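You operate a simulated robot arm through the tools that you are given. There is no shell and no other tool. Be economical: measure what you need, move in short steps, check, and stop when the job is done.

Carry out the task below with a simulated two-armed robot. There is one attempt and no reset: what you move stays moved.

## Task
Take the yellow cone from the grey-top table and leave it on the top of the wooden table. Then put the beige roller on the grey-top table away on the top of the tall steel table. Then put the green cone from the yellow tray on the long wooden table on the top of the brown-taped white box. Do these in the order given. Set down upright: yellow cone, green cone.

Only the result counts: the job must be done as asked and must still hold three seconds after the hand-in. Knocking over, shifting, dropping, spilling or breaking anything else fails it.

## Robot
Two 7-joint arms with two-finger grippers on one trunk, on a base that drives. Base frame: it is fixed to the floor where the robot stands at the start and does not move with it; the origin is under the middle of the robot, x ahead of it, y to its left, z up; the surface under the hand at the start is at about z = 850. Units: mm, rad, N and s.
The left shoulder is at the start at [60, 123, 945], the right one opposite. With the tool pointing down near the work surface each hand reaches from about 360 to 800 mm from the robot's upright axis, wherever it stands, measured 20 degrees to its own side. Places, roughly: green cone (10x10x17 cm) [1500, 1800, 900]; top of the brown-taped white box [-1400, -1900, 500]; top of the tall steel table [2700, -7600, 900]; top of the wooden table [-2600, 2100, 800]. Payload 1.47 kg a hand.
The TCP of each hand is the grasp point between the finger pads, 16 mm short of the fingertips. In the tool frame z runs along the fingers and y along their closing line. The gripper opens to 87 mm. The gripper's body begins 55 mm behind the TCP.
Orientation is told as [roll, pitch, yaw] about the base's x, y, z axes, in that order, counted from this pose: with the fingers straight down and closing along the base's y, the tool's x points along the base's -x, its y along +y and its z along -z.

## Interface
- The arms move only by the tool move_arm. It takes "left_plan", "right_plan" or both (then of equal length, played together; a hand with none holds still); each is a list of rows, each an object of numbers (a shift or turn left out is 0, a gripper value left out holds the last): "dx", "dy", "dz": the shift along the tool's x, y, z in mm; "ax", "ay", "az": the turn, a rotation vector about the tool's x, y, z in degrees; "jaw": the closure in counts, from 0 (fully open) to 255 (shut). In form: [{"dx": .., "dy": .., "dz": .., "ax": .., "ay": .., "az": .., "jaw": ..}, ...]. A call has 1 to 20 rows; each row shifts and turns the commanded pose from where the row before left it, along the tool's axes as they then stand. Each row takes 0.2 s and may step no farther than 50 mm and 0.15 rad from the row before; otherwise, or with a gripper value out of range, the whole call is refused. Where a pose cannot be reached the arm comes as near as it can. A force on the tool above 40 N (or 10 N above the force at the start of the call, whichever is more), or a blocked arm, ends the call early, and 0.2 s more pass. Each finger travels about 153 mm/s and halts on what it meets, pressing with about 28 N; the grip force reading is that of the motor and also rises with nothing between the fingers. The clock runs only during rows and for 0.2 s after the last one: add rows that do not move to give the fingers time. The reply holds the time, the measured pose of the TCP, the force on the tool along the base axes, the opening and the grip force, in the units named above and with some noise, with the torque about the TCP (base axes, N m) and any sound that the robot's microphone picked up.
- Cameras (640 x 400 px; columns grow to the right, rows downward): "scene" is now at [87.2, 25.4, 1503.6]; the picture's right is [0.31, -0.95, 0.00], its down [-0.67, -0.22, -0.71] and it looks along [0.67, 0.22, -0.71] (base axes); focal length 288 px, centre (320, 200). "left" rides on the left gripper at [73, -12, -90] in its tool frame; the picture's right is [0.16, 0.99, 0.00], its down [-0.72, 0.12, -0.68] and it looks along [-0.67, 0.11, 0.73] (tool axes); focal length 247 px, centre (320, 200). "right" rides on the right gripper at [73, 12, -90] in its tool frame; the picture's right is [-0.16, 0.99, 0.00], its down [-0.72, -0.12, -0.68] and it looks along [-0.67, -0.11, 0.73] (tool axes); focal length 247 px, centre (320, 200). There is no depth. A picture from a camera that has moved, and an enlarged one, comes with that camera's place and axes in the base frame and with its lens.
- get_image(camera): a new picture of that camera. It takes no simulated time.
- lift_body(by): slides the trunk up (or, below 0, down) by that many mm; the arms and the scene camera ride with it, the base frame stays. It gives what a move gives, with no picture.
- roll_base(legs): drives the robot by 1 to 6 legs, each [ahead, left, turn to the left] in mm, mm and rad, along the robot's own axes; the way and the turn of a leg run together, so that a leg with both is an arc; at most 1500 mm and 3.142 rad a leg. The arms and the cameras ride along, it lands a little off, and it stops where it bumps. It gives what a move gives.
- aim_head(pan, tilt): turns the head with the scene camera to pan (to the left, within 2.094 rad either way) and tilt (down, from -0.506 to 1.204), counted from straight ahead of the robot. It gives what a move gives.
- zoom(camera, box): a new picture of the part [left, top, right, bottom] of that camera's present view, enlarged. It takes no simulated time.
- close_job(): hands the job in; it is judged then, once.

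Work in short steps. Places have to be worked out from the pictures, the camera data and where the tool is seen: move nearer, look again, correct. Check each grasp and each placing, and mend what went wrong. You have 165 turns and 130 pictures in all, those below and enlarged ones among them. Open the grippers and draw the arms clear of the work before you hand the job in, unless the task says otherwise; then end with one line.

The tools are called after "Call:" by a JSON object that holds its "method" and its "body". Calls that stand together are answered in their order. move_arm: Moves the arms, as the interface text tells. Its arguments: {"type":"object","properties":{"left_plan":{"type":"array","items":{"type":"object","properties":{"dx":{"type":"number"},"dy":{"type":"number"},"dz":{"type":"number"},"ax":{"type":"number"},"ay":{"type":"number"},"az":{"type":"number"},"jaw":{"type":"number"}}}},"right_plan":{"type":"array","items":{"type":"object","properties":{"dx":{"type":"number"},"dy":{"type":"number"},"dz":{"type":"number"},"ax":{"type":"number"},"ay":{"type":"number"},"az":{"type":"number"},"jaw":{"type":"number"}}}}},"required":[]} The other tools are called the same way: lift_body (by) slides the trunk up or down; roll_base (legs) drives the base; aim_head (pan, tilt) turns the head that bears the scene camera; get_image (camera) takes a picture; zoom (camera, box) takes an enlarged picture of a part of a camera's view; close_job () hands the job in.

At the start:

```text
time: 0.0
left_ee_pos: [506.0, 398.5, 1104.8]
left_tcp_rot: [-0.001, 0.0, 0.001]
left_contact_force: [1.0, -0.1, -0.3]
left_ft_torque: [0.0, 0.02, 0.03]
left_finger_gap: 86.6
left_gripper_force: 0.2
right_ee_pos: [455.4, -92.7, 1177.9]
right_tcp_rot: [0.0, -0.001, 0.0]
right_contact_force: [-0.6, -0.2, 0.3]
right_ft_torque: [0.02, -0.01, 0.02]
right_finger_gap: 86.9
right_gripper_force: 0.0
trunk travel left (down, up): [-100.0, 130.0]
robot x, y, heading: [-3.4, 2.5, 0.003]
head pan, tilt: [0.316, 0.785]
```

scene: 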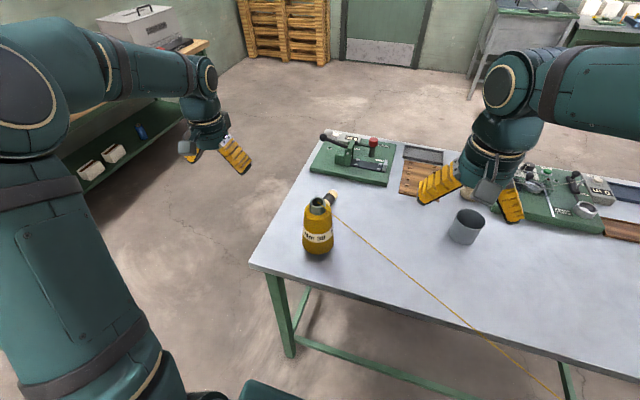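
right: 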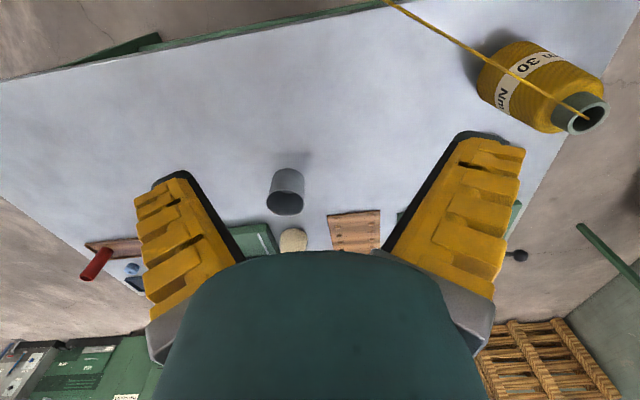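
left: 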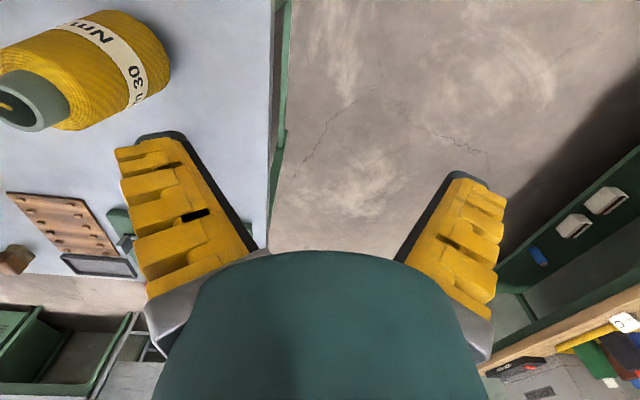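

The yellow cone stands near (540,178), and a thread leads from it off the table. I'll zoom in on the cone, the thread and the likely roller.

Call:
{"method": "zoom", "body": {"camera": "scene", "box": [250, 110, 450, 270]}}

Call:
{"method": "zoom", "body": {"camera": "right", "box": [220, 0, 640, 270]}}

Call:
{"method": "aim_head", "body": {"pan": -0.3, "tilt": 0.9}}

Call:
{"method": "get_image", "body": {"camera": "scene"}}

```text
2.50 times, centred on (350, 190) of scene
camera zoom: at [87.2, 25.4, 1503.6], right [0.31, -0.95, 0.0], down [-0.67, -0.22, -0.71], along [0.67, 0.22, -0.71], focal length 720 px, centre (245, 225)
```

zoom: 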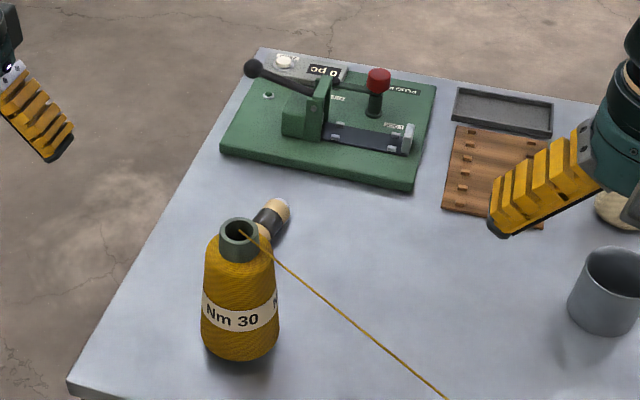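

```text
1.48 times, centred on (430, 135) of right
camera zoom: at [382.2, -82.2, 1267.8], right [0.16, 0.99, 0.0], down [0.72, -0.12, 0.68], along [0.67, -0.11, -0.73], focal length 366 px, centre (157, 296)
```

zoom: 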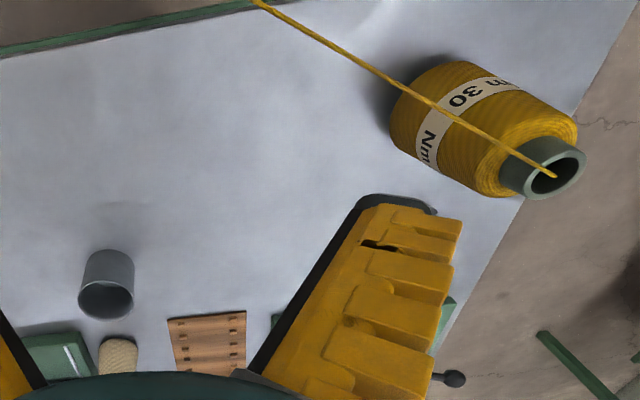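

```text
time: 1.0
left_ee_pos: [505.8, 398.4, 1106.6]
left_tcp_rot: [0.0, 0.0, 0.0]
left_contact_force: [0.9, -0.7, 0.3]
left_ft_torque: [-0.04, 0.02, 0.0]
left_finger_gap: 86.9
left_gripper_force: 0.1
right_ee_pos: [455.9, -94.4, 1178.0]
right_tcp_rot: [0.001, 0.0, 0.0]
right_contact_force: [-0.3, 0.8, -0.5]
right_ft_torque: [0.02, 0.04, -0.02]
right_finger_gap: 86.8
right_gripper_force: 0.2
trunk travel left (down, up): [-100.0, 130.0]
robot x, y, heading: [0.6, 2.6, -0.001]
head pan, tilt: [-0.3, 0.901]
```

```text
124 pictures are left
camera scene: at [82.0, -22.1, 1494.5], right [-0.29, -0.96, 0.0], down [-0.75, 0.23, -0.62], along [0.59, -0.18, -0.78], focal length 288 px, centre (320, 200)
```

scene: 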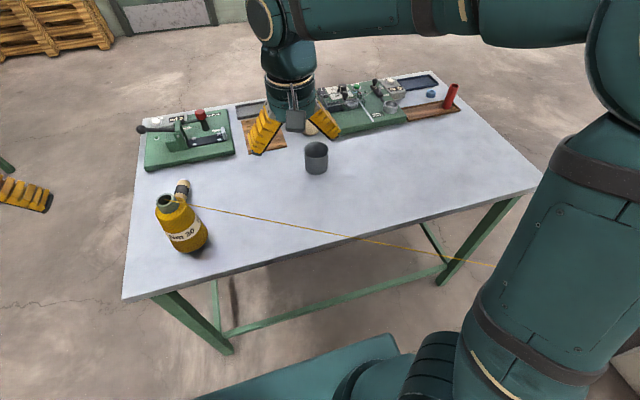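

The thread runs off the table to the right behind the arm. I'll follow it.

Call:
{"method": "aim_head", "body": {"pan": -1.2, "tilt": 0.5}}

Call:
{"method": "get_image", "body": {"camera": "scene"}}

Call:
{"method": "aim_head", "body": {"pan": -2.0, "tilt": 0.5}}

Call:
{"method": "get_image", "body": {"camera": "scene"}}

Call:
{"method": "aim_head", "body": {"pan": 2.0, "tilt": 0.4}}

Call:
{"method": "get_image", "body": {"camera": "scene"}}

Call:
{"method": "aim_head", "body": {"pan": 0.9, "tilt": 0.4}}

Call:
{"method": "get_image", "body": {"camera": "scene"}}

```text
time: 2.2
left_ee_pos: [505.1, 398.6, 1104.5]
left_tcp_rot: [-0.001, -0.001, 0.001]
left_contact_force: [-0.2, 0.7, 0.1]
left_ft_torque: [-0.02, -0.02, 0.01]
left_finger_gap: 86.8
left_gripper_force: 0.0
right_ee_pos: [454.8, -93.6, 1179.4]
right_tcp_rot: [0.0, 0.0, 0.001]
right_contact_force: [0.0, 0.2, 0.4]
right_ft_torque: [0.02, -0.02, 0.02]
right_finger_gap: 86.9
right_gripper_force: 0.0
trunk travel left (down, up): [-100.0, 130.0]
robot x, y, heading: [-0.3, -1.0, -0.003]
head pan, tilt: [-1.201, 0.499]
```

```text
123 pictures are left
camera scene: at [42.9, -84.6, 1528.4], right [-0.93, -0.36, 0.0], down [-0.17, 0.45, -0.88], along [0.32, -0.82, -0.48], focal length 288 px, centre (320, 200)
```

scene: 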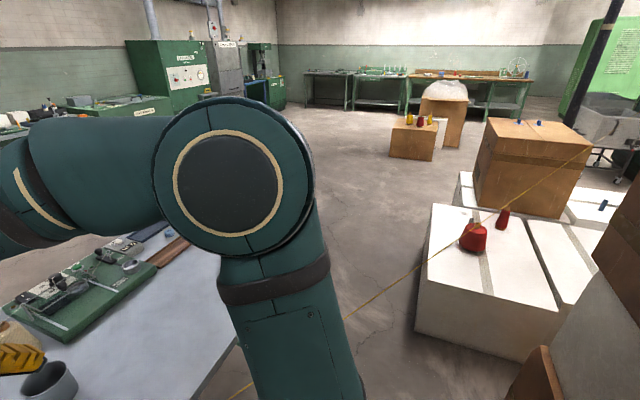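

```text
time: 3.3
left_ee_pos: [504.4, 399.8, 1105.7]
left_tcp_rot: [0.001, -0.001, 0.0]
left_contact_force: [0.2, -1.3, 0.2]
left_ft_torque: [-0.03, 0.01, -0.03]
left_finger_gap: 87.1
left_gripper_force: 0.0
right_ee_pos: [455.6, -93.1, 1179.0]
right_tcp_rot: [-0.001, 0.0, -0.001]
right_contact_force: [0.0, -0.1, -0.1]
right_ft_torque: [0.03, -0.02, -0.01]
right_finger_gap: 86.9
right_gripper_force: 0.0
trunk travel left (down, up): [-100.0, 130.0]
robot x, y, heading: [-2.6, 1.4, 0.0]
head pan, tilt: [-2.0, 0.499]
```

```text
122 pictures are left
camera scene: at [-27.9, -82.5, 1528.4], right [-0.91, 0.42, 0.0], down [0.2, 0.44, -0.88], along [-0.36, -0.8, -0.48], focal length 288 px, centre (320, 200)
```

scene: 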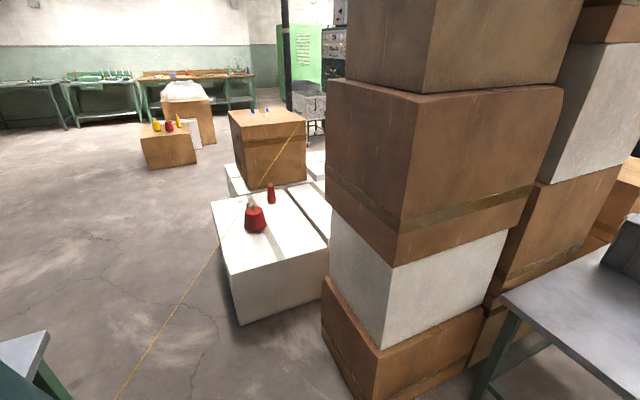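

```text
time: 6.6
left_ee_pos: [505.3, 399.3, 1105.4]
left_tcp_rot: [0.0, -0.002, 0.0]
left_contact_force: [-0.3, -0.2, -0.3]
left_ft_torque: [0.01, -0.01, 0.0]
left_finger_gap: 86.9
left_gripper_force: 0.0
right_ee_pos: [454.7, -94.4, 1179.3]
right_tcp_rot: [-0.003, 0.0, -0.001]
right_contact_force: [-0.3, 0.6, -0.4]
right_ft_torque: [0.0, 0.0, 0.03]
right_finger_gap: 86.7
right_gripper_force: 0.1
trunk travel left (down, up): [-100.0, 130.0]
robot x, y, heading: [-1.5, 1.7, -0.003]
head pan, tilt: [2.0, 0.4]
```

```text
121 pictures are left
camera scene: at [-28.6, 84.4, 1537.5], right [0.91, 0.42, 0.0], down [0.16, -0.35, -0.92], along [-0.38, 0.84, -0.39], focal length 288 px, centre (320, 200)
```

scene: 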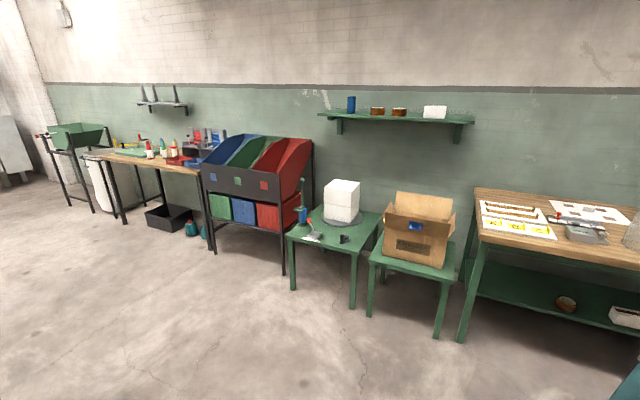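

```text
time: 7.9
left_ee_pos: [505.3, 397.4, 1106.0]
left_tcp_rot: [0.001, 0.001, -0.001]
left_contact_force: [-1.2, 0.2, 0.4]
left_ft_torque: [0.03, 0.0, 0.01]
left_finger_gap: 87.0
left_gripper_force: 0.2
right_ee_pos: [454.0, -94.7, 1178.4]
right_tcp_rot: [-0.001, 0.0, 0.001]
right_contact_force: [0.6, -0.1, -0.1]
right_ft_torque: [-0.02, 0.0, 0.03]
right_finger_gap: 87.0
right_gripper_force: 0.0
trunk travel left (down, up): [-100.0, 130.0]
robot x, y, heading: [-4.8, 1.1, 0.0]
head pan, tilt: [0.901, 0.4]
```

```text
120 pictures are left
camera scene: at [67.4, 72.8, 1537.5], right [0.78, -0.62, 0.0], down [-0.24, -0.31, -0.92], along [0.57, 0.72, -0.39], focal length 288 px, centre (320, 200)
```

scene: 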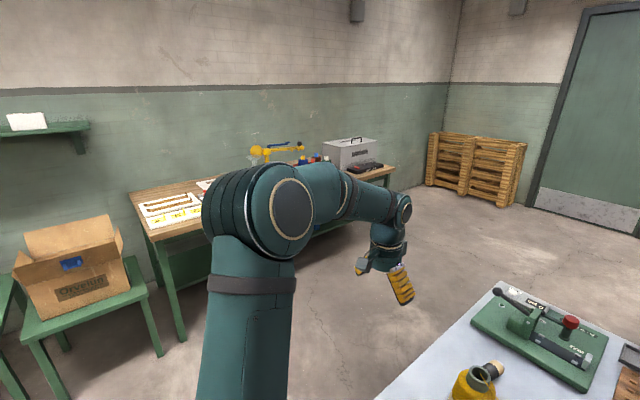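

The thread goes off toward the boxes to the right and behind. I'll hover the left hand over the cone to pin down its position.

Call:
{"method": "move_arm", "body": {"left_plan": [{"dx": -8, "dy": -43, "dz": -5}, {"dx": -8, "dy": -43, "dz": -5}, {"dx": -8, "dy": -43, "dz": -5}, {"dx": -8, "dy": -43, "dz": -5}, {"dx": -8, "dy": -43, "dz": -5}]}}

Call:
{"method": "get_image", "body": {"camera": "left"}}

Call:
{"method": "aim_head", "body": {"pan": 0.3, "tilt": 0.8}}

Call:
{"method": "get_image", "body": {"camera": "scene"}}

```text
time: 9.1
left_ee_pos: [546.1, 181.3, 1130.9]
left_tcp_rot: [0.003, 0.0, 0.0]
left_contact_force: [0.0, 0.1, -0.2]
left_ft_torque: [0.0, -0.01, 0.02]
left_finger_gap: 87.1
left_gripper_force: 0.1
right_ee_pos: [456.1, -93.8, 1178.5]
right_tcp_rot: [0.002, 0.001, -0.001]
right_contact_force: [-0.1, 0.5, -0.5]
right_ft_torque: [0.03, 0.0, 0.01]
right_finger_gap: 86.9
right_gripper_force: 0.1
trunk travel left (down, up): [-100.0, 130.0]
robot x, y, heading: [-0.4, -2.4, 0.003]
head pan, tilt: [0.901, 0.4]
```

```text
119 pictures are left
camera left: at [473.2, 171.1, 1220.2], right [-0.16, 0.99, 0.0], down [0.72, 0.12, 0.68], along [0.67, 0.11, -0.73], focal length 247 px, centre (320, 200)
```

left: 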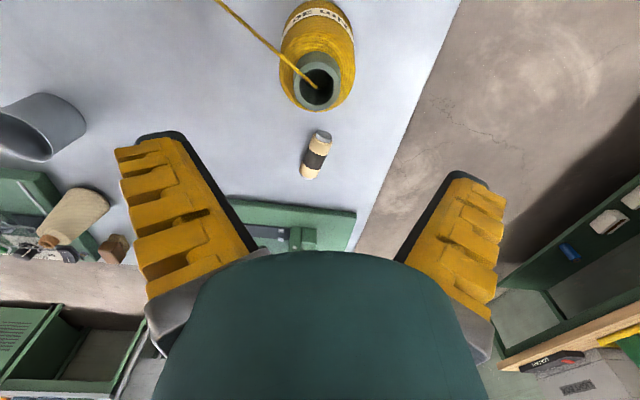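

```text
time: 10.1
left_ee_pos: [546.7, 184.9, 1129.5]
left_tcp_rot: [0.0, 0.002, 0.0]
left_contact_force: [0.0, 0.5, 0.0]
left_ft_torque: [0.01, 0.01, -0.01]
left_finger_gap: 87.3
left_gripper_force: 0.1
right_ee_pos: [454.5, -92.0, 1177.8]
right_tcp_rot: [-0.001, 0.0, -0.001]
right_contact_force: [1.0, 0.0, 0.3]
right_ft_torque: [0.02, -0.01, -0.02]
right_finger_gap: 87.1
right_gripper_force: 0.1
trunk travel left (down, up): [-100.0, 130.0]
robot x, y, heading: [1.6, 0.3, -0.002]
head pan, tilt: [0.3, 0.799]
```

```text
118 pictures are left
camera scene: at [86.9, 24.2, 1502.5], right [0.3, -0.95, 0.0], down [-0.68, -0.21, -0.7], along [0.67, 0.21, -0.72], focal length 288 px, centre (320, 200)
```

scene: 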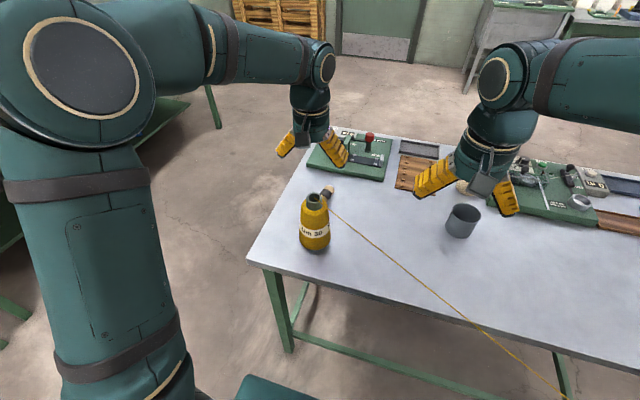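

Triangulation puts the rim at about (535,180,1019), with the body roughly 66 mm across below the shoulder. I'll line up just above it and check.

Call:
{"method": "move_arm", "body": {"left_plan": [{"dx": 6, "dy": -2, "dz": 40}, {"dx": 5, "dy": -1, "dz": 45}, {}]}}

Call:
{"method": "get_image", "body": {"camera": "left"}}

Call:
{"method": "zoom", "body": {"camera": "scene", "box": [240, 130, 400, 260]}}

```text
time: 10.9
left_ee_pos: [533.7, 180.2, 1046.7]
left_tcp_rot: [0.0, 0.001, 0.001]
left_contact_force: [0.4, 0.4, -0.1]
left_ft_torque: [0.0, 0.01, -0.01]
left_finger_gap: 87.2
left_gripper_force: 0.0
right_ee_pos: [455.6, -93.7, 1179.3]
right_tcp_rot: [0.0, 0.001, 0.0]
right_contact_force: [0.1, 0.5, 0.6]
right_ft_torque: [0.0, 0.01, -0.01]
right_finger_gap: 86.8
right_gripper_force: 0.0
trunk travel left (down, up): [-100.0, 130.0]
robot x, y, heading: [-3.1, -2.2, 0.006]
head pan, tilt: [0.3, 0.799]
```

```text
117 pictures are left
camera left: at [460.3, 169.7, 1136.7], right [-0.16, 0.99, 0.0], down [0.72, 0.12, 0.68], along [0.67, 0.11, -0.73], focal length 247 px, centre (320, 200)
```

left: 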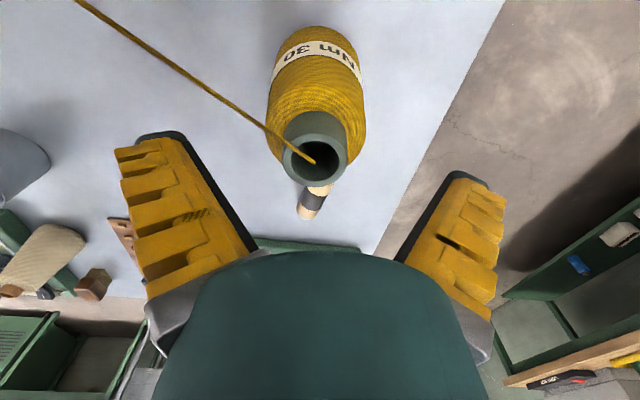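

```text
3.08 times, centred on (320, 195) of scene
camera zoom: at [86.6, 24.0, 1502.5], right [0.3, -0.96, 0.0], down [-0.68, -0.21, -0.7], along [0.67, 0.21, -0.72], focal length 887 px, centre (320, 215)
```

zoom: 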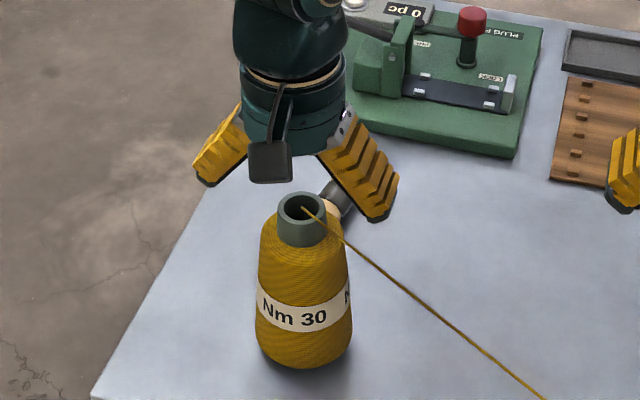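

The rim is centred between the fingers, about 4 mm ahead of the tool. I'll lower to z≈973, around the upper body, with the fingers still open.

Call:
{"method": "move_arm", "body": {"left_plan": [{"dx": -4, "dy": 0, "dz": 25}, {"dz": 25}, {"dz": 24}, {}]}}

Call:
{"method": "get_image", "body": {"camera": "left"}}

Call:
{"method": "zoom", "body": {"camera": "scene", "box": [240, 130, 400, 260]}}

```text
time: 11.9
left_ee_pos: [538.1, 180.9, 971.3]
left_tcp_rot: [-0.001, 0.0, 0.001]
left_contact_force: [-0.1, 0.5, -0.1]
left_ft_torque: [-0.03, -0.02, -0.01]
left_finger_gap: 87.2
left_gripper_force: 0.0
right_ee_pos: [455.9, -93.6, 1178.8]
right_tcp_rot: [0.001, -0.001, 0.0]
right_contact_force: [-0.2, 0.6, -0.3]
right_ft_torque: [0.02, 0.0, -0.01]
right_finger_gap: 87.1
right_gripper_force: 0.0
trunk travel left (down, up): [-100.0, 130.0]
robot x, y, heading: [0.2, -1.1, -0.002]
head pan, tilt: [0.3, 0.799]
```

```text
115 pictures are left
camera left: at [464.9, 169.5, 1062.0], right [-0.16, 0.99, 0.0], down [0.72, 0.12, 0.68], along [0.67, 0.11, -0.73], focal length 247 px, centre (320, 200)
```

left: 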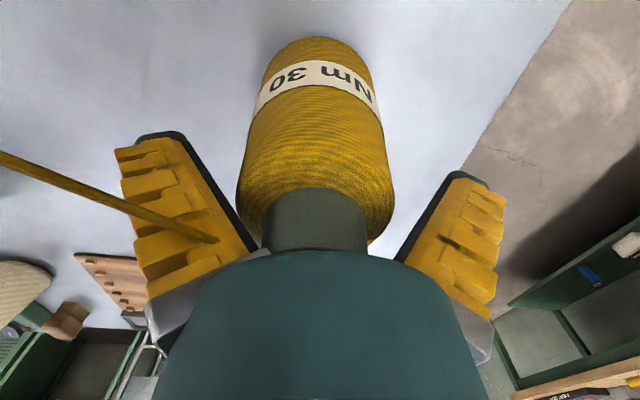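

```text
3.08 times, centred on (320, 195) of scene
camera zoom: at [86.6, 24.1, 1502.5], right [0.3, -0.96, 0.0], down [-0.68, -0.21, -0.7], along [0.67, 0.21, -0.72], focal length 887 px, centre (320, 215)
```

zoom: 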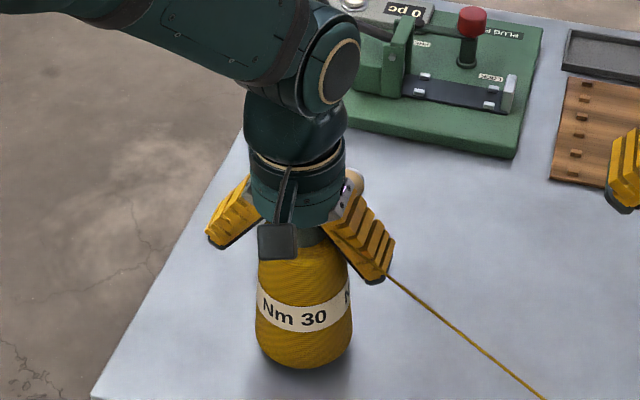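

The fingers sit either side of the body and the thread hasn't produced any force. I'll close the jaw and lift slightly.

Call:
{"method": "move_arm", "body": {"left_plan": [{"jaw": 255}, {}, {}, {}, {}]}}

Call:
{"method": "move_arm", "body": {"left_plan": [{"dz": -10}, {"dz": -20}, {"dz": -20}, {}]}}

Call:
{"method": "get_image", "body": {"camera": "scene"}}

```text
time: 13.1
left_ee_pos: [538.3, 180.2, 972.2]
left_tcp_rot: [0.0, 0.0, -0.001]
left_contact_force: [-0.7, -1.3, 0.1]
left_ft_torque: [-0.11, 0.03, 0.03]
left_finger_gap: 65.1
left_gripper_force: 28.2
right_ee_pos: [455.5, -93.1, 1180.0]
right_tcp_rot: [0.0, -0.001, 0.001]
right_contact_force: [0.5, 0.3, -0.6]
right_ft_torque: [-0.01, -0.02, 0.04]
right_finger_gap: 87.1
right_gripper_force: 0.0
trunk travel left (down, up): [-100.0, 130.0]
robot x, y, heading: [-1.2, 0.8, -0.001]
head pan, tilt: [0.3, 0.799]
```

```text
time: 14.1
left_ee_pos: [540.3, 180.3, 1022.6]
left_tcp_rot: [-0.001, -0.001, 0.0]
left_contact_force: [0.1, -0.6, -3.6]
left_ft_torque: [-0.01, 0.02, 0.0]
left_finger_gap: 64.9
left_gripper_force: 27.9
right_ee_pos: [455.6, -93.9, 1179.2]
right_tcp_rot: [-0.001, 0.001, 0.001]
right_contact_force: [-0.3, -0.2, 0.4]
right_ft_torque: [0.05, -0.02, 0.04]
right_finger_gap: 87.0
right_gripper_force: 0.1
trunk travel left (down, up): [-100.0, 130.0]
robot x, y, heading: [0.1, -2.7, -0.0]
head pan, tilt: [0.3, 0.799]
```

```text
113 pictures are left
camera scene: at [87.5, 24.2, 1502.4], right [0.3, -0.96, 0.0], down [-0.69, -0.21, -0.7], along [0.67, 0.21, -0.72], focal length 288 px, centre (320, 200)
```

scene: 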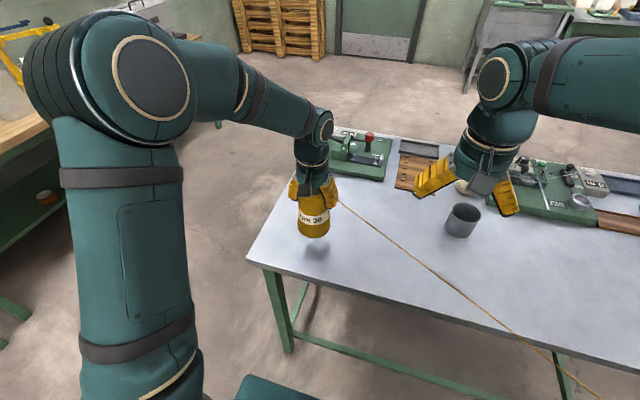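

The cone is held (gap 65 mm, about 0.37 kg). I'll check whether the thread's far end moved.

Call:
{"method": "aim_head", "body": {"pan": -2.0, "tilt": 0.5}}

Call:
{"method": "get_image", "body": {"camera": "scene"}}

Call:
{"method": "zoom", "body": {"camera": "scene", "box": [200, 80, 360, 260]}}

```text
time: 16.3
left_ee_pos: [539.9, 180.3, 1022.8]
left_tcp_rot: [0.0, 0.0, 0.0]
left_contact_force: [-0.2, -0.6, -4.0]
left_ft_torque: [0.01, 0.01, 0.03]
left_finger_gap: 64.6
left_gripper_force: 28.0
right_ee_pos: [454.6, -94.1, 1178.4]
right_tcp_rot: [0.001, 0.0, 0.0]
right_contact_force: [-0.1, -0.3, 0.1]
right_ft_torque: [0.01, 0.02, 0.0]
right_finger_gap: 87.2
right_gripper_force: 0.0
trunk travel left (down, up): [-100.0, 130.0]
robot x, y, heading: [1.8, 3.7, -0.001]
head pan, tilt: [-2.0, 0.499]
```

```text
112 pictures are left
camera scene: at [-27.6, -82.4, 1528.4], right [-0.91, 0.42, 0.0], down [0.2, 0.44, -0.88], along [-0.37, -0.8, -0.48], focal length 288 px, centre (320, 200)
```

scene: 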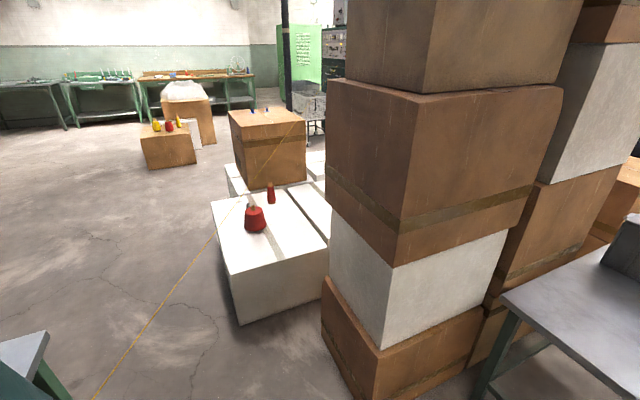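

```text
2.22 times, centred on (280, 170) of scene
camera zoom: at [-27.6, -82.4, 1528.4], right [-0.91, 0.42, 0.0], down [0.2, 0.44, -0.88], along [-0.37, -0.8, -0.48], focal length 640 px, centre (409, 267)
```

zoom: 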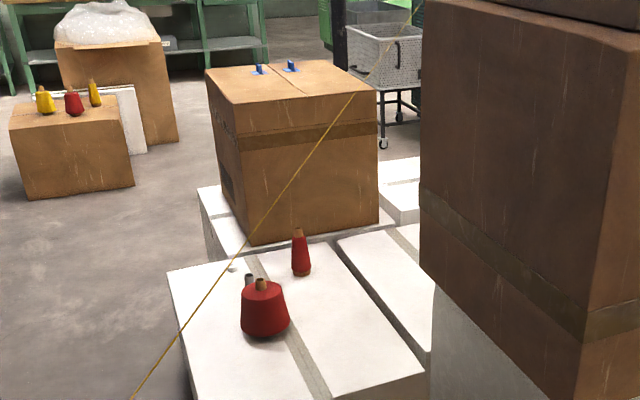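

The thread's far end is fixed far off and it exerts almost no force. I'll raise the cone, back away from the table and turn left toward the wall, watching the forces.

Call:
{"method": "move_arm", "body": {"left_plan": [{"dz": -40}, {"dz": -40}, {}]}}

Call:
{"method": "roll_base", "body": {"legs": [[-250, 0, 0], [0, 0, 1.571]]}}

Call:
{"method": "aim_head", "body": {"pan": 0.8, "tilt": 0.4}}

Call:
{"method": "get_image", "body": {"camera": "scene"}}

```text
time: 17.1
left_ee_pos: [538.3, 180.3, 1100.8]
left_tcp_rot: [0.001, 0.0, -0.001]
left_contact_force: [-0.1, -0.2, -3.6]
left_ft_torque: [0.05, 0.04, -0.01]
left_finger_gap: 64.8
left_gripper_force: 27.5
right_ee_pos: [455.1, -94.1, 1179.1]
right_tcp_rot: [0.0, -0.001, -0.001]
right_contact_force: [-1.1, -0.5, -0.3]
right_ft_torque: [-0.02, -0.02, 0.05]
right_finger_gap: 86.8
right_gripper_force: 0.0
trunk travel left (down, up): [-100.0, 130.0]
robot x, y, heading: [-0.7, 3.4, -0.002]
head pan, tilt: [-2.0, 0.499]
```

```text
time: 22.7
left_ee_pos: [-436.2, 536.1, 1100.9]
left_tcp_rot: [0.0, -0.001, 1.583]
left_contact_force: [0.2, -0.4, -4.0]
left_ft_torque: [-0.03, -0.02, -0.04]
left_finger_gap: 64.8
left_gripper_force: 28.3
right_ee_pos: [-160.9, 457.0, 1180.4]
right_tcp_rot: [0.0, 0.001, 1.583]
right_contact_force: [-0.1, -0.3, 0.7]
right_ft_torque: [0.0, 0.01, -0.05]
right_finger_gap: 86.6
right_gripper_force: 0.0
trunk travel left (down, up): [-100.0, 130.0]
robot x, y, heading: [-249.4, 1.6, 1.583]
head pan, tilt: [-2.0, 0.499]
```

```text
time: 25.2
left_ee_pos: [-436.6, 536.6, 1101.7]
left_tcp_rot: [0.0, -0.001, 1.582]
left_contact_force: [0.4, 0.1, -4.5]
left_ft_torque: [-0.02, 0.02, -0.02]
left_finger_gap: 64.5
left_gripper_force: 27.8
right_ee_pos: [-161.9, 457.4, 1179.0]
right_tcp_rot: [0.0, 0.0, 1.582]
right_contact_force: [0.3, 0.1, -0.6]
right_ft_torque: [-0.01, -0.01, 0.01]
right_finger_gap: 87.0
right_gripper_force: 0.1
trunk travel left (down, up): [-100.0, 130.0]
robot x, y, heading: [-249.5, -1.4, 1.585]
head pan, tilt: [0.799, 0.4]
```

```text
110 pictures are left
camera scene: at [-317.0, 74.5, 1537.5], right [0.69, 0.72, 0.0], down [0.28, -0.27, -0.92], along [-0.67, 0.63, -0.39], focal length 288 px, centre (320, 200)
```

scene: 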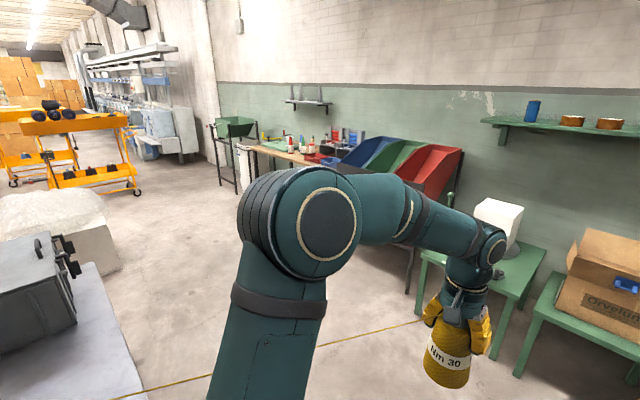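

The forces are unchanged. A grey machine table lies to my left, so I'll go 650 ahead first and then strafe left.

Call:
{"method": "roll_base", "body": {"legs": [[650, 0, 0], [0, 1400, 0]]}}

Call:
{"method": "get_image", "body": {"camera": "scene"}}

```text
time: 40.9
left_ee_pos: [-1845.9, 1169.6, 1100.5]
left_tcp_rot: [-0.001, 0.0, 1.582]
left_contact_force: [-0.6, 0.3, -4.8]
left_ft_torque: [0.01, 0.01, 0.02]
left_finger_gap: 64.3
left_gripper_force: 28.2
right_ee_pos: [-1571.9, 1088.8, 1179.0]
right_tcp_rot: [0.0, -0.001, 1.581]
right_contact_force: [-0.4, 0.0, 0.0]
right_ft_torque: [0.05, 0.01, -0.01]
right_finger_gap: 86.9
right_gripper_force: 0.0
trunk travel left (down, up): [-100.0, 130.0]
robot x, y, heading: [-1662.1, 632.7, 1.578]
head pan, tilt: [0.799, 0.4]
```

```text
109 pictures are left
camera scene: at [-1727.2, 706.2, 1537.5], right [0.69, 0.72, 0.0], down [0.28, -0.27, -0.92], along [-0.67, 0.63, -0.39], focal length 288 px, centre (320, 200)
```

scene: 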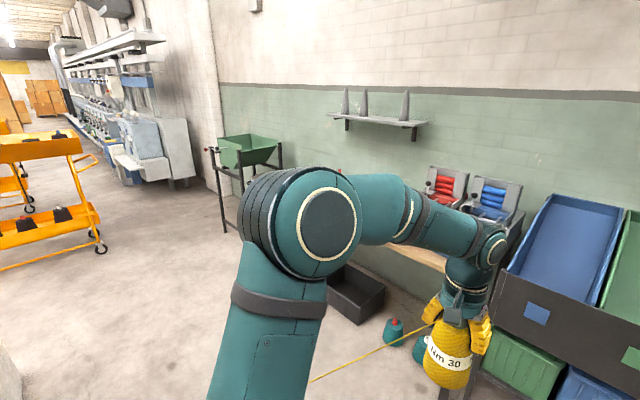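

I'll continue strafing left until I'm in front of the table.

Call:
{"method": "roll_base", "body": {"legs": [[0, 700, 0]]}}

Call:
{"method": "aim_head", "body": {"pan": -0.1, "tilt": 0.5}}

Call:
{"method": "get_image", "body": {"camera": "scene"}}

Call:
{"method": "get_image", "body": {"camera": "left"}}

```text
time: 47.5
left_ee_pos: [-2547.2, 1160.6, 1101.4]
left_tcp_rot: [0.0, 0.001, 1.583]
left_contact_force: [-0.5, 0.1, -3.7]
left_ft_torque: [0.01, -0.02, -0.01]
left_finger_gap: 63.8
left_gripper_force: 28.2
right_ee_pos: [-2271.3, 1079.4, 1178.2]
right_tcp_rot: [0.0, 0.0, 1.583]
right_contact_force: [-1.0, 0.3, 1.2]
right_ft_torque: [-0.01, 0.01, 0.01]
right_finger_gap: 86.9
right_gripper_force: 0.0
trunk travel left (down, up): [-100.0, 130.0]
robot x, y, heading: [-2355.9, 621.1, 1.586]
head pan, tilt: [0.799, 0.4]
```

```text
time: 48.7
left_ee_pos: [-2546.9, 1160.2, 1102.4]
left_tcp_rot: [-0.001, 0.0, 1.584]
left_contact_force: [0.4, 0.8, -3.5]
left_ft_torque: [-0.01, 0.0, 0.0]
left_finger_gap: 63.8
left_gripper_force: 28.3
right_ee_pos: [-2271.0, 1080.6, 1179.4]
right_tcp_rot: [0.0, 0.0, 1.584]
right_contact_force: [0.9, -0.3, 0.1]
right_ft_torque: [-0.01, -0.02, -0.01]
right_finger_gap: 86.9
right_gripper_force: 0.0
trunk travel left (down, up): [-100.0, 130.0]
robot x, y, heading: [-2357.6, 620.8, 1.585]
head pan, tilt: [-0.099, 0.499]
```

```text
108 pictures are left
camera scene: at [-2351.0, 724.6, 1528.4], right [1.0, -0.09, 0.0], down [-0.04, -0.48, -0.88], along [0.08, 0.87, -0.48], focal length 288 px, centre (320, 200)
```

scene: 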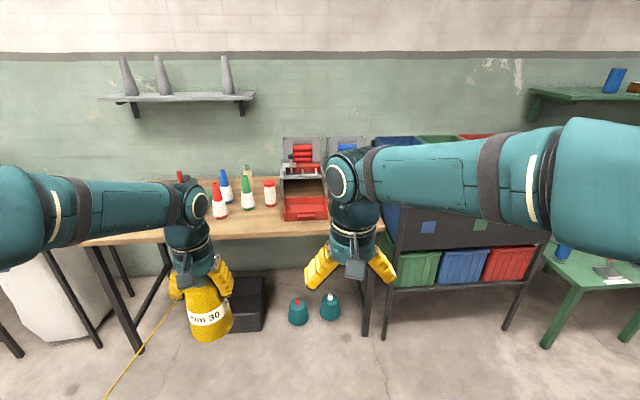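

```text
107 pictures are left
camera left: at [-2534.3, 1088.0, 1191.1], right [-0.99, -0.17, 0.0], down [-0.13, 0.72, 0.68], along [-0.12, 0.67, -0.73], focal length 247 px, centre (320, 200)
```

left: 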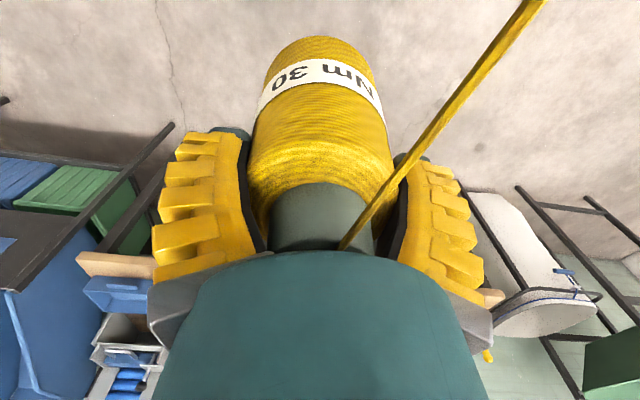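

The wooden table's front edge is near y≈1750, with bottles around y≈1920–2000. I'll zoom in to find free space.

Call:
{"method": "zoom", "body": {"camera": "scene", "box": [70, 140, 350, 260]}}

Call:
{"method": "lift_body", "body": {"by": 120}}

Call:
{"method": "aim_head", "body": {"pan": 0.15, "tilt": 0.6}}

Call:
{"method": "get_image", "body": {"camera": "scene"}}

```text
2.29 times, centred on (210, 200) of scene
camera zoom: at [-2351.0, 724.6, 1528.4], right [1.0, -0.09, 0.0], down [-0.04, -0.48, -0.88], along [0.08, 0.87, -0.48], focal length 659 px, centre (571, 200)
```

zoom: 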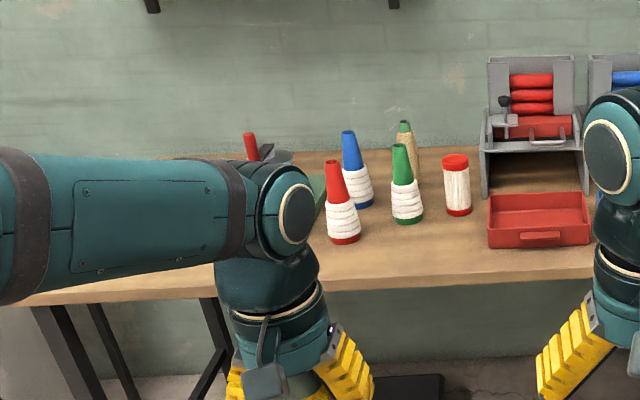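

```text
time: 50.2
left_ee_pos: [-2547.1, 1159.8, 1221.1]
left_tcp_rot: [0.001, 0.0, 1.585]
left_contact_force: [-0.2, -0.3, -3.6]
left_ft_torque: [-0.01, 0.02, -0.02]
left_finger_gap: 63.4
left_gripper_force: 28.0
right_ee_pos: [-2271.1, 1080.5, 1298.0]
right_tcp_rot: [-0.001, 0.0, 1.582]
right_contact_force: [-0.4, 0.2, -0.6]
right_ft_torque: [0.01, 0.0, 0.02]
right_finger_gap: 87.1
right_gripper_force: 0.0
trunk travel left (down, up): [-220.0, 10.0]
robot x, y, heading: [-2358.6, 619.8, 1.58]
head pan, tilt: [-0.099, 0.499]
```

```text
time: 50.9
left_ee_pos: [-2546.8, 1160.8, 1221.2]
left_tcp_rot: [0.001, -0.001, 1.584]
left_contact_force: [0.7, -0.5, -3.9]
left_ft_torque: [0.01, -0.01, -0.01]
left_finger_gap: 63.8
left_gripper_force: 27.7
right_ee_pos: [-2270.6, 1079.6, 1298.8]
right_tcp_rot: [0.001, -0.001, 1.583]
right_contact_force: [0.8, 0.1, 0.4]
right_ft_torque: [0.03, -0.01, -0.01]
right_finger_gap: 87.0
right_gripper_force: 0.1
trunk travel left (down, up): [-220.0, 10.0]
robot x, y, heading: [-2360.0, 627.1, 1.589]
head pan, tilt: [0.15, 0.6]
```

```text
105 pictures are left
camera scene: at [-2373.1, 721.1, 1639.3], right [0.99, 0.16, 0.0], down [0.09, -0.56, -0.83], along [-0.13, 0.81, -0.56], focal length 288 px, centre (320, 200)
```

scene: 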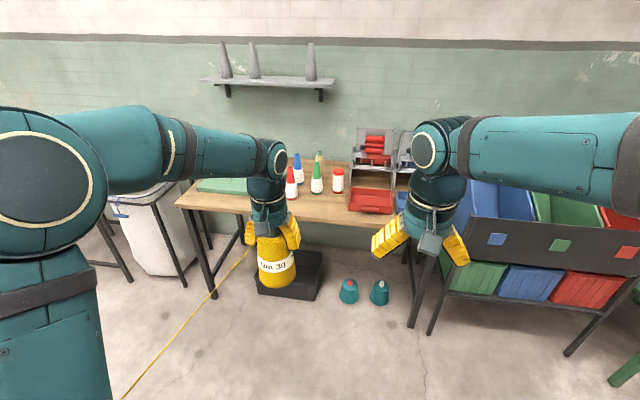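

I'll put it at about (-2530,1840), clear of the bottles and the front edge. I'll drive ahead 580 and extend the arm the rest of the way.

Call:
{"method": "roll_base", "body": {"legs": [[580, 0, 0]]}}

Call:
{"method": "aim_head", "body": {"pan": 0.0, "tilt": 0.9}}

Call:
{"method": "get_image", "body": {"camera": "scene"}}

Call:
{"method": "get_image", "body": {"camera": "left"}}

```text
time: 54.2
left_ee_pos: [-2554.3, 1738.2, 1220.4]
left_tcp_rot: [0.001, -0.001, 1.585]
left_contact_force: [-0.8, -0.5, -3.9]
left_ft_torque: [0.01, 0.02, -0.02]
left_finger_gap: 63.7
left_gripper_force: 28.1
right_ee_pos: [-2278.6, 1658.6, 1299.6]
right_tcp_rot: [0.001, -0.001, 1.583]
right_contact_force: [-0.6, 0.0, 0.4]
right_ft_torque: [-0.03, -0.02, 0.02]
right_finger_gap: 86.9
right_gripper_force: 0.1
trunk travel left (down, up): [-220.0, 10.0]
robot x, y, heading: [-2367.6, 1198.5, 1.582]
head pan, tilt: [0.15, 0.6]
```

```text
time: 55.0
left_ee_pos: [-2553.5, 1739.1, 1222.3]
left_tcp_rot: [0.0, 0.001, 1.585]
left_contact_force: [-0.3, -0.3, -4.3]
left_ft_torque: [0.01, 0.0, -0.02]
left_finger_gap: 63.5
left_gripper_force: 28.0
right_ee_pos: [-2279.1, 1657.6, 1298.4]
right_tcp_rot: [-0.001, -0.001, 1.583]
right_contact_force: [0.0, -0.3, 0.1]
right_ft_torque: [0.0, 0.02, 0.0]
right_finger_gap: 87.0
right_gripper_force: 0.0
trunk travel left (down, up): [-220.0, 10.0]
robot x, y, heading: [-2364.4, 1200.7, 1.585]
head pan, tilt: [0.0, 0.901]
```

```text
104 pictures are left
camera scene: at [-2367.4, 1286.9, 1614.6], right [1.0, 0.01, 0.0], down [0.01, -0.78, -0.62], along [-0.01, 0.62, -0.78], focal length 288 px, centre (320, 200)
```

scene: 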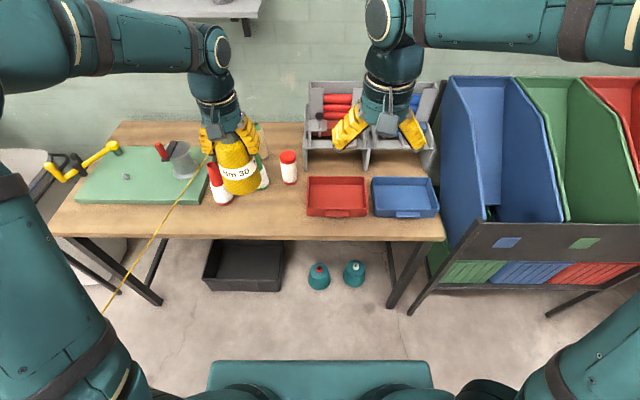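

```text
103 pictures are left
camera left: at [-2542.0, 1665.4, 1311.2], right [-0.99, -0.17, 0.0], down [-0.13, 0.72, 0.68], along [-0.12, 0.67, -0.73], focal length 247 px, centre (320, 200)
```

left: 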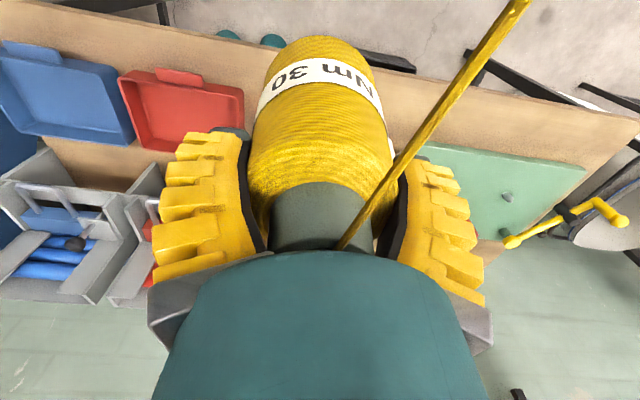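

I now put the free spot at about (-2553,1865). I'll extend 127 mm, then descend to about 20 mm above the table.

Call:
{"method": "move_arm", "body": {"left_plan": [{"dx": -42}, {"dx": -42}, {"dx": -42}, {"dz": 50}, {"dz": 50}, {"dz": 50}, {"dz": 50}, {"dz": 50}, {"dz": 30}, {}]}}

Call:
{"method": "get_image", "body": {"camera": "scene"}}

```text
time: 57.2
left_ee_pos: [-2555.6, 1862.7, 941.1]
left_tcp_rot: [0.0, -0.002, 1.585]
left_contact_force: [0.0, -0.9, -3.5]
left_ft_torque: [0.02, -0.03, 0.01]
left_finger_gap: 63.9
left_gripper_force: 27.6
right_ee_pos: [-2278.6, 1657.0, 1298.7]
right_tcp_rot: [0.0, 0.0, 1.582]
right_contact_force: [0.3, 0.1, -0.4]
right_ft_torque: [0.02, 0.0, -0.05]
right_finger_gap: 87.0
right_gripper_force: 0.1
trunk travel left (down, up): [-220.0, 10.0]
robot x, y, heading: [-2366.5, 1201.2, 1.585]
head pan, tilt: [0.0, 0.901]
```

```text
102 pictures are left
camera scene: at [-2367.4, 1287.1, 1614.5], right [1.0, 0.01, 0.0], down [0.01, -0.78, -0.62], along [-0.01, 0.62, -0.78], focal length 288 px, centre (320, 200)
```

scene: 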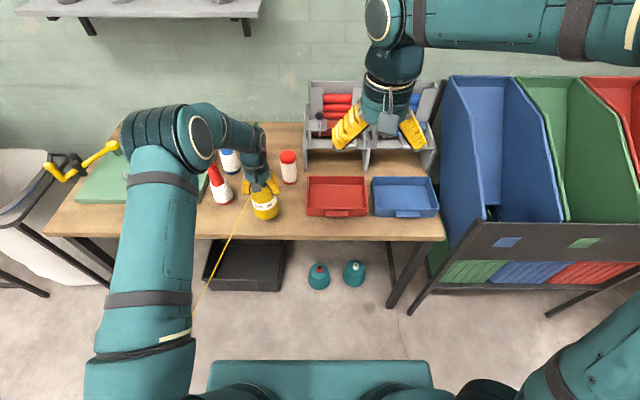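

I'll lower gently and watch for contact.

Call:
{"method": "move_arm", "body": {"left_plan": [{"dz": 5}, {"dz": 5}, {"dz": 4}, {}]}}

Call:
{"method": "zoom", "body": {"camera": "scene", "box": [190, 130, 350, 250]}}

```text
time: 58.2
left_ee_pos: [-2555.9, 1863.6, 927.0]
left_tcp_rot: [0.0, 0.001, 1.585]
left_contact_force: [0.4, -0.3, -3.8]
left_ft_torque: [0.0, 0.0, -0.01]
left_finger_gap: 63.9
left_gripper_force: 27.8
right_ee_pos: [-2278.1, 1658.0, 1298.1]
right_tcp_rot: [0.0, 0.001, 1.583]
right_contact_force: [0.5, 0.3, -0.1]
right_ft_torque: [0.0, 0.01, -0.01]
right_finger_gap: 86.9
right_gripper_force: 0.1
trunk travel left (down, up): [-220.0, 10.0]
robot x, y, heading: [-2366.6, 1200.3, 1.585]
head pan, tilt: [0.0, 0.901]
```

```text
3.33 times, centred on (270, 190) of scene
camera zoom: at [-2367.4, 1287.3, 1614.5], right [1.0, 0.01, 0.0], down [0.01, -0.78, -0.62], along [-0.01, 0.62, -0.78], focal length 961 px, centre (487, 233)
```

zoom: 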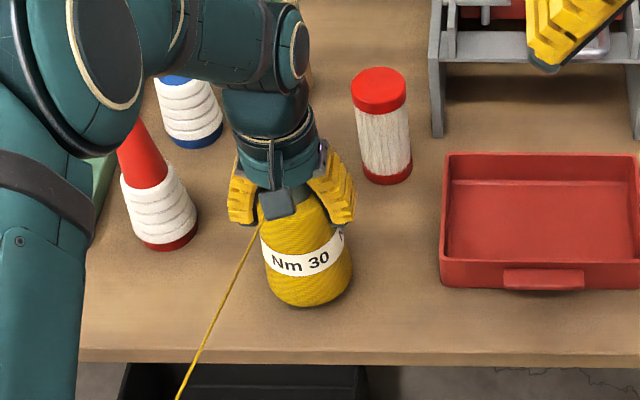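

No contact yet. I'll continue in small steps.

Call:
{"method": "move_arm", "body": {"left_plan": [{"dz": 3}, {"dz": 3}, {}]}}

Call:
{"method": "move_arm", "body": {"left_plan": [{"dz": 3}, {}]}}

Call:
{"method": "move_arm", "body": {"left_plan": [{"dz": 3}, {}]}}

Call:
{"method": "move_arm", "body": {"left_plan": [{"dz": 3}, {}]}}

```text
time: 59.0
left_ee_pos: [-2555.8, 1864.0, 924.3]
left_tcp_rot: [0.0, -0.004, 1.585]
left_contact_force: [0.6, 4.4, 15.0]
left_ft_torque: [-0.26, 0.08, -0.02]
left_finger_gap: 63.9
left_gripper_force: 27.9
right_ee_pos: [-2277.9, 1657.6, 1299.2]
right_tcp_rot: [0.002, 0.0, 1.583]
right_contact_force: [-0.6, 0.5, 0.2]
right_ft_torque: [-0.02, 0.0, -0.01]
right_finger_gap: 87.0
right_gripper_force: 0.1
trunk travel left (down, up): [-220.0, 10.0]
robot x, y, heading: [-2365.3, 1199.5, 1.585]
head pan, tilt: [0.0, 0.901]
```

```text
time: 59.6
left_ee_pos: [-2554.7, 1864.3, 921.2]
left_tcp_rot: [-0.001, -0.006, 1.584]
left_contact_force: [-1.6, 10.3, 29.0]
left_ft_torque: [0.17, 0.14, -0.06]
left_finger_gap: 65.7
left_gripper_force: 27.6
right_ee_pos: [-2276.9, 1655.0, 1299.7]
right_tcp_rot: [0.001, -0.001, 1.584]
right_contact_force: [-0.1, 0.1, 0.9]
right_ft_torque: [0.0, -0.02, -0.01]
right_finger_gap: 87.1
right_gripper_force: 0.0
trunk travel left (down, up): [-220.0, 10.0]
robot x, y, heading: [-2364.8, 1201.1, 1.583]
head pan, tilt: [0.0, 0.901]
```

```text
time: 60.2
left_ee_pos: [-2554.6, 1865.7, 919.7]
left_tcp_rot: [0.0, -0.007, 1.585]
left_contact_force: [0.7, -6.9, 11.6]
left_ft_torque: [-0.53, 0.42, 0.17]
left_finger_gap: 65.9
left_gripper_force: 27.4
right_ee_pos: [-2277.7, 1655.3, 1298.9]
right_tcp_rot: [0.0, -0.002, 1.584]
right_contact_force: [-0.2, 0.2, -0.4]
right_ft_torque: [-0.01, 0.0, -0.03]
right_finger_gap: 86.9
right_gripper_force: 0.0
trunk travel left (down, up): [-220.0, 10.0]
robot x, y, heading: [-2368.3, 1202.9, 1.587]
head pan, tilt: [0.0, 0.901]
stopped in row 2 (left hand): the force on the tool passed its limit at 41 N (the readings are from after the stop); the commanded pose is now the measured one
```

```text
time: 60.9
left_ee_pos: [-2554.7, 1865.2, 920.5]
left_tcp_rot: [0.0, -0.012, 1.584]
left_contact_force: [0.1, -6.9, 36.0]
left_ft_torque: [-0.5, -0.02, -0.11]
left_finger_gap: 65.6
left_gripper_force: 28.2
right_ee_pos: [-2276.7, 1653.8, 1300.3]
right_tcp_rot: [0.001, -0.004, 1.585]
right_contact_force: [-0.4, 0.7, 0.2]
right_ft_torque: [0.0, 0.01, 0.0]
right_finger_gap: 87.1
right_gripper_force: 0.1
trunk travel left (down, up): [-220.0, 10.0]
robot x, y, heading: [-2365.9, 1200.9, 1.586]
head pan, tilt: [0.0, 0.901]
```

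Contact came at about 924, so the cone is on the table, but I pressed a bit too hard. I'll ease up to reduce the force before opening.

Call:
{"method": "move_arm", "body": {"left_plan": [{"dz": -2}, {}]}}

Call:
{"method": "zoom", "body": {"camera": "scene", "box": [190, 130, 350, 250]}}

```text
time: 61.5
left_ee_pos: [-2554.6, 1866.1, 920.0]
left_tcp_rot: [-0.001, -0.011, 1.585]
left_contact_force: [0.0, -2.1, 28.8]
left_ft_torque: [0.96, -0.1, -0.02]
left_finger_gap: 65.7
left_gripper_force: 27.5
right_ee_pos: [-2277.5, 1656.3, 1301.1]
right_tcp_rot: [0.0, -0.002, 1.584]
right_contact_force: [0.0, -0.3, 0.0]
right_ft_torque: [-0.04, 0.02, -0.02]
right_finger_gap: 86.8
right_gripper_force: 0.1
trunk travel left (down, up): [-220.0, 10.0]
robot x, y, heading: [-2364.5, 1199.7, 1.586]
head pan, tilt: [0.0, 0.901]
```

```text
3.33 times, centred on (270, 190) of scene
camera zoom: at [-2366.4, 1283.5, 1614.7], right [1.0, 0.01, 0.0], down [0.01, -0.78, -0.62], along [-0.01, 0.62, -0.78], focal length 961 px, centre (487, 233)
```

zoom: 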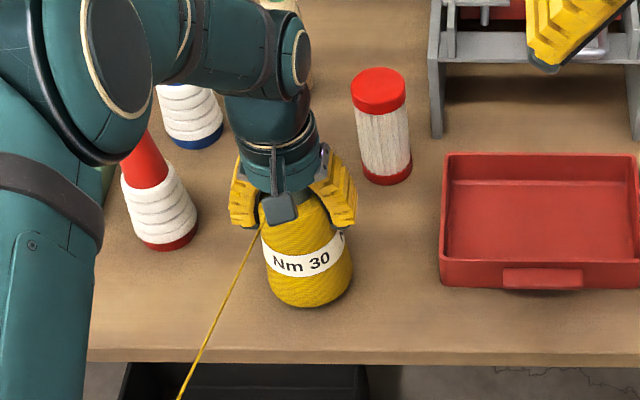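

There are still about 29 N down. I'll raise 3 mm more.

Call:
{"method": "move_arm", "body": {"left_plan": [{"dz": -3}, {}]}}

```text
time: 62.0
left_ee_pos: [-2555.0, 1865.3, 920.4]
left_tcp_rot: [0.0, -0.007, 1.586]
left_contact_force: [1.7, 4.0, 11.0]
left_ft_torque: [0.76, 0.04, -0.06]
left_finger_gap: 65.7
left_gripper_force: 28.1
right_ee_pos: [-2277.8, 1656.2, 1299.3]
right_tcp_rot: [0.0, 0.0, 1.582]
right_contact_force: [-0.4, -0.3, 1.4]
right_ft_torque: [-0.02, 0.02, -0.05]
right_finger_gap: 86.8
right_gripper_force: 0.1
trunk travel left (down, up): [-220.0, 10.0]
robot x, y, heading: [-2362.7, 1201.1, 1.584]
head pan, tilt: [0.0, 0.901]
```

The force has dropped to 11 N, so I'll open the fingers.

Call:
{"method": "move_arm", "body": {"left_plan": [{"dz": -1, "jaw": 200}, {"jaw": 150}, {"jaw": 80}, {"jaw": 0}, {}, {}]}}

Call:
{"method": "zoom", "body": {"camera": "scene", "box": [190, 130, 350, 250]}}

Call:
{"method": "get_image", "body": {"camera": "left"}}

```text
time: 63.5
left_ee_pos: [-2556.2, 1866.8, 922.4]
left_tcp_rot: [0.001, -0.008, 1.584]
left_contact_force: [0.4, -0.2, -0.2]
left_ft_torque: [0.03, 0.04, -0.04]
left_finger_gap: 86.9
left_gripper_force: 0.1
right_ee_pos: [-2278.3, 1658.9, 1299.0]
right_tcp_rot: [-0.001, -0.001, 1.583]
right_contact_force: [0.7, -0.1, 0.9]
right_ft_torque: [0.02, 0.0, 0.03]
right_finger_gap: 87.2
right_gripper_force: 0.1
trunk travel left (down, up): [-220.0, 10.0]
robot x, y, heading: [-2366.1, 1200.1, 1.583]
head pan, tilt: [0.0, 0.901]
```

```text
3.33 times, centred on (270, 190) of scene
camera zoom: at [-2367.3, 1286.9, 1614.5], right [1.0, 0.01, 0.0], down [0.01, -0.78, -0.62], along [-0.01, 0.62, -0.78], focal length 961 px, centre (487, 233)
```

zoom: 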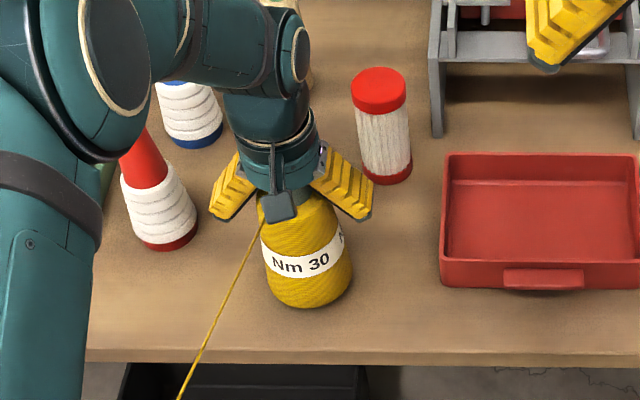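

```text
98 pictures are left
camera left: at [-2543.9, 1793.0, 1010.7], right [-0.99, -0.17, 0.0], down [-0.13, 0.72, 0.68], along [-0.12, 0.67, -0.73], focal length 247 px, centre (320, 200)
```

left: 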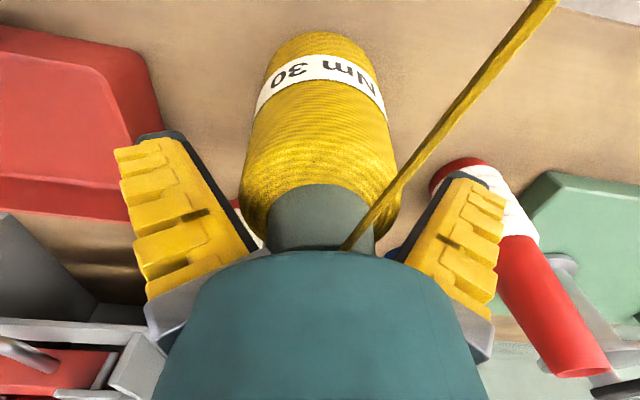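

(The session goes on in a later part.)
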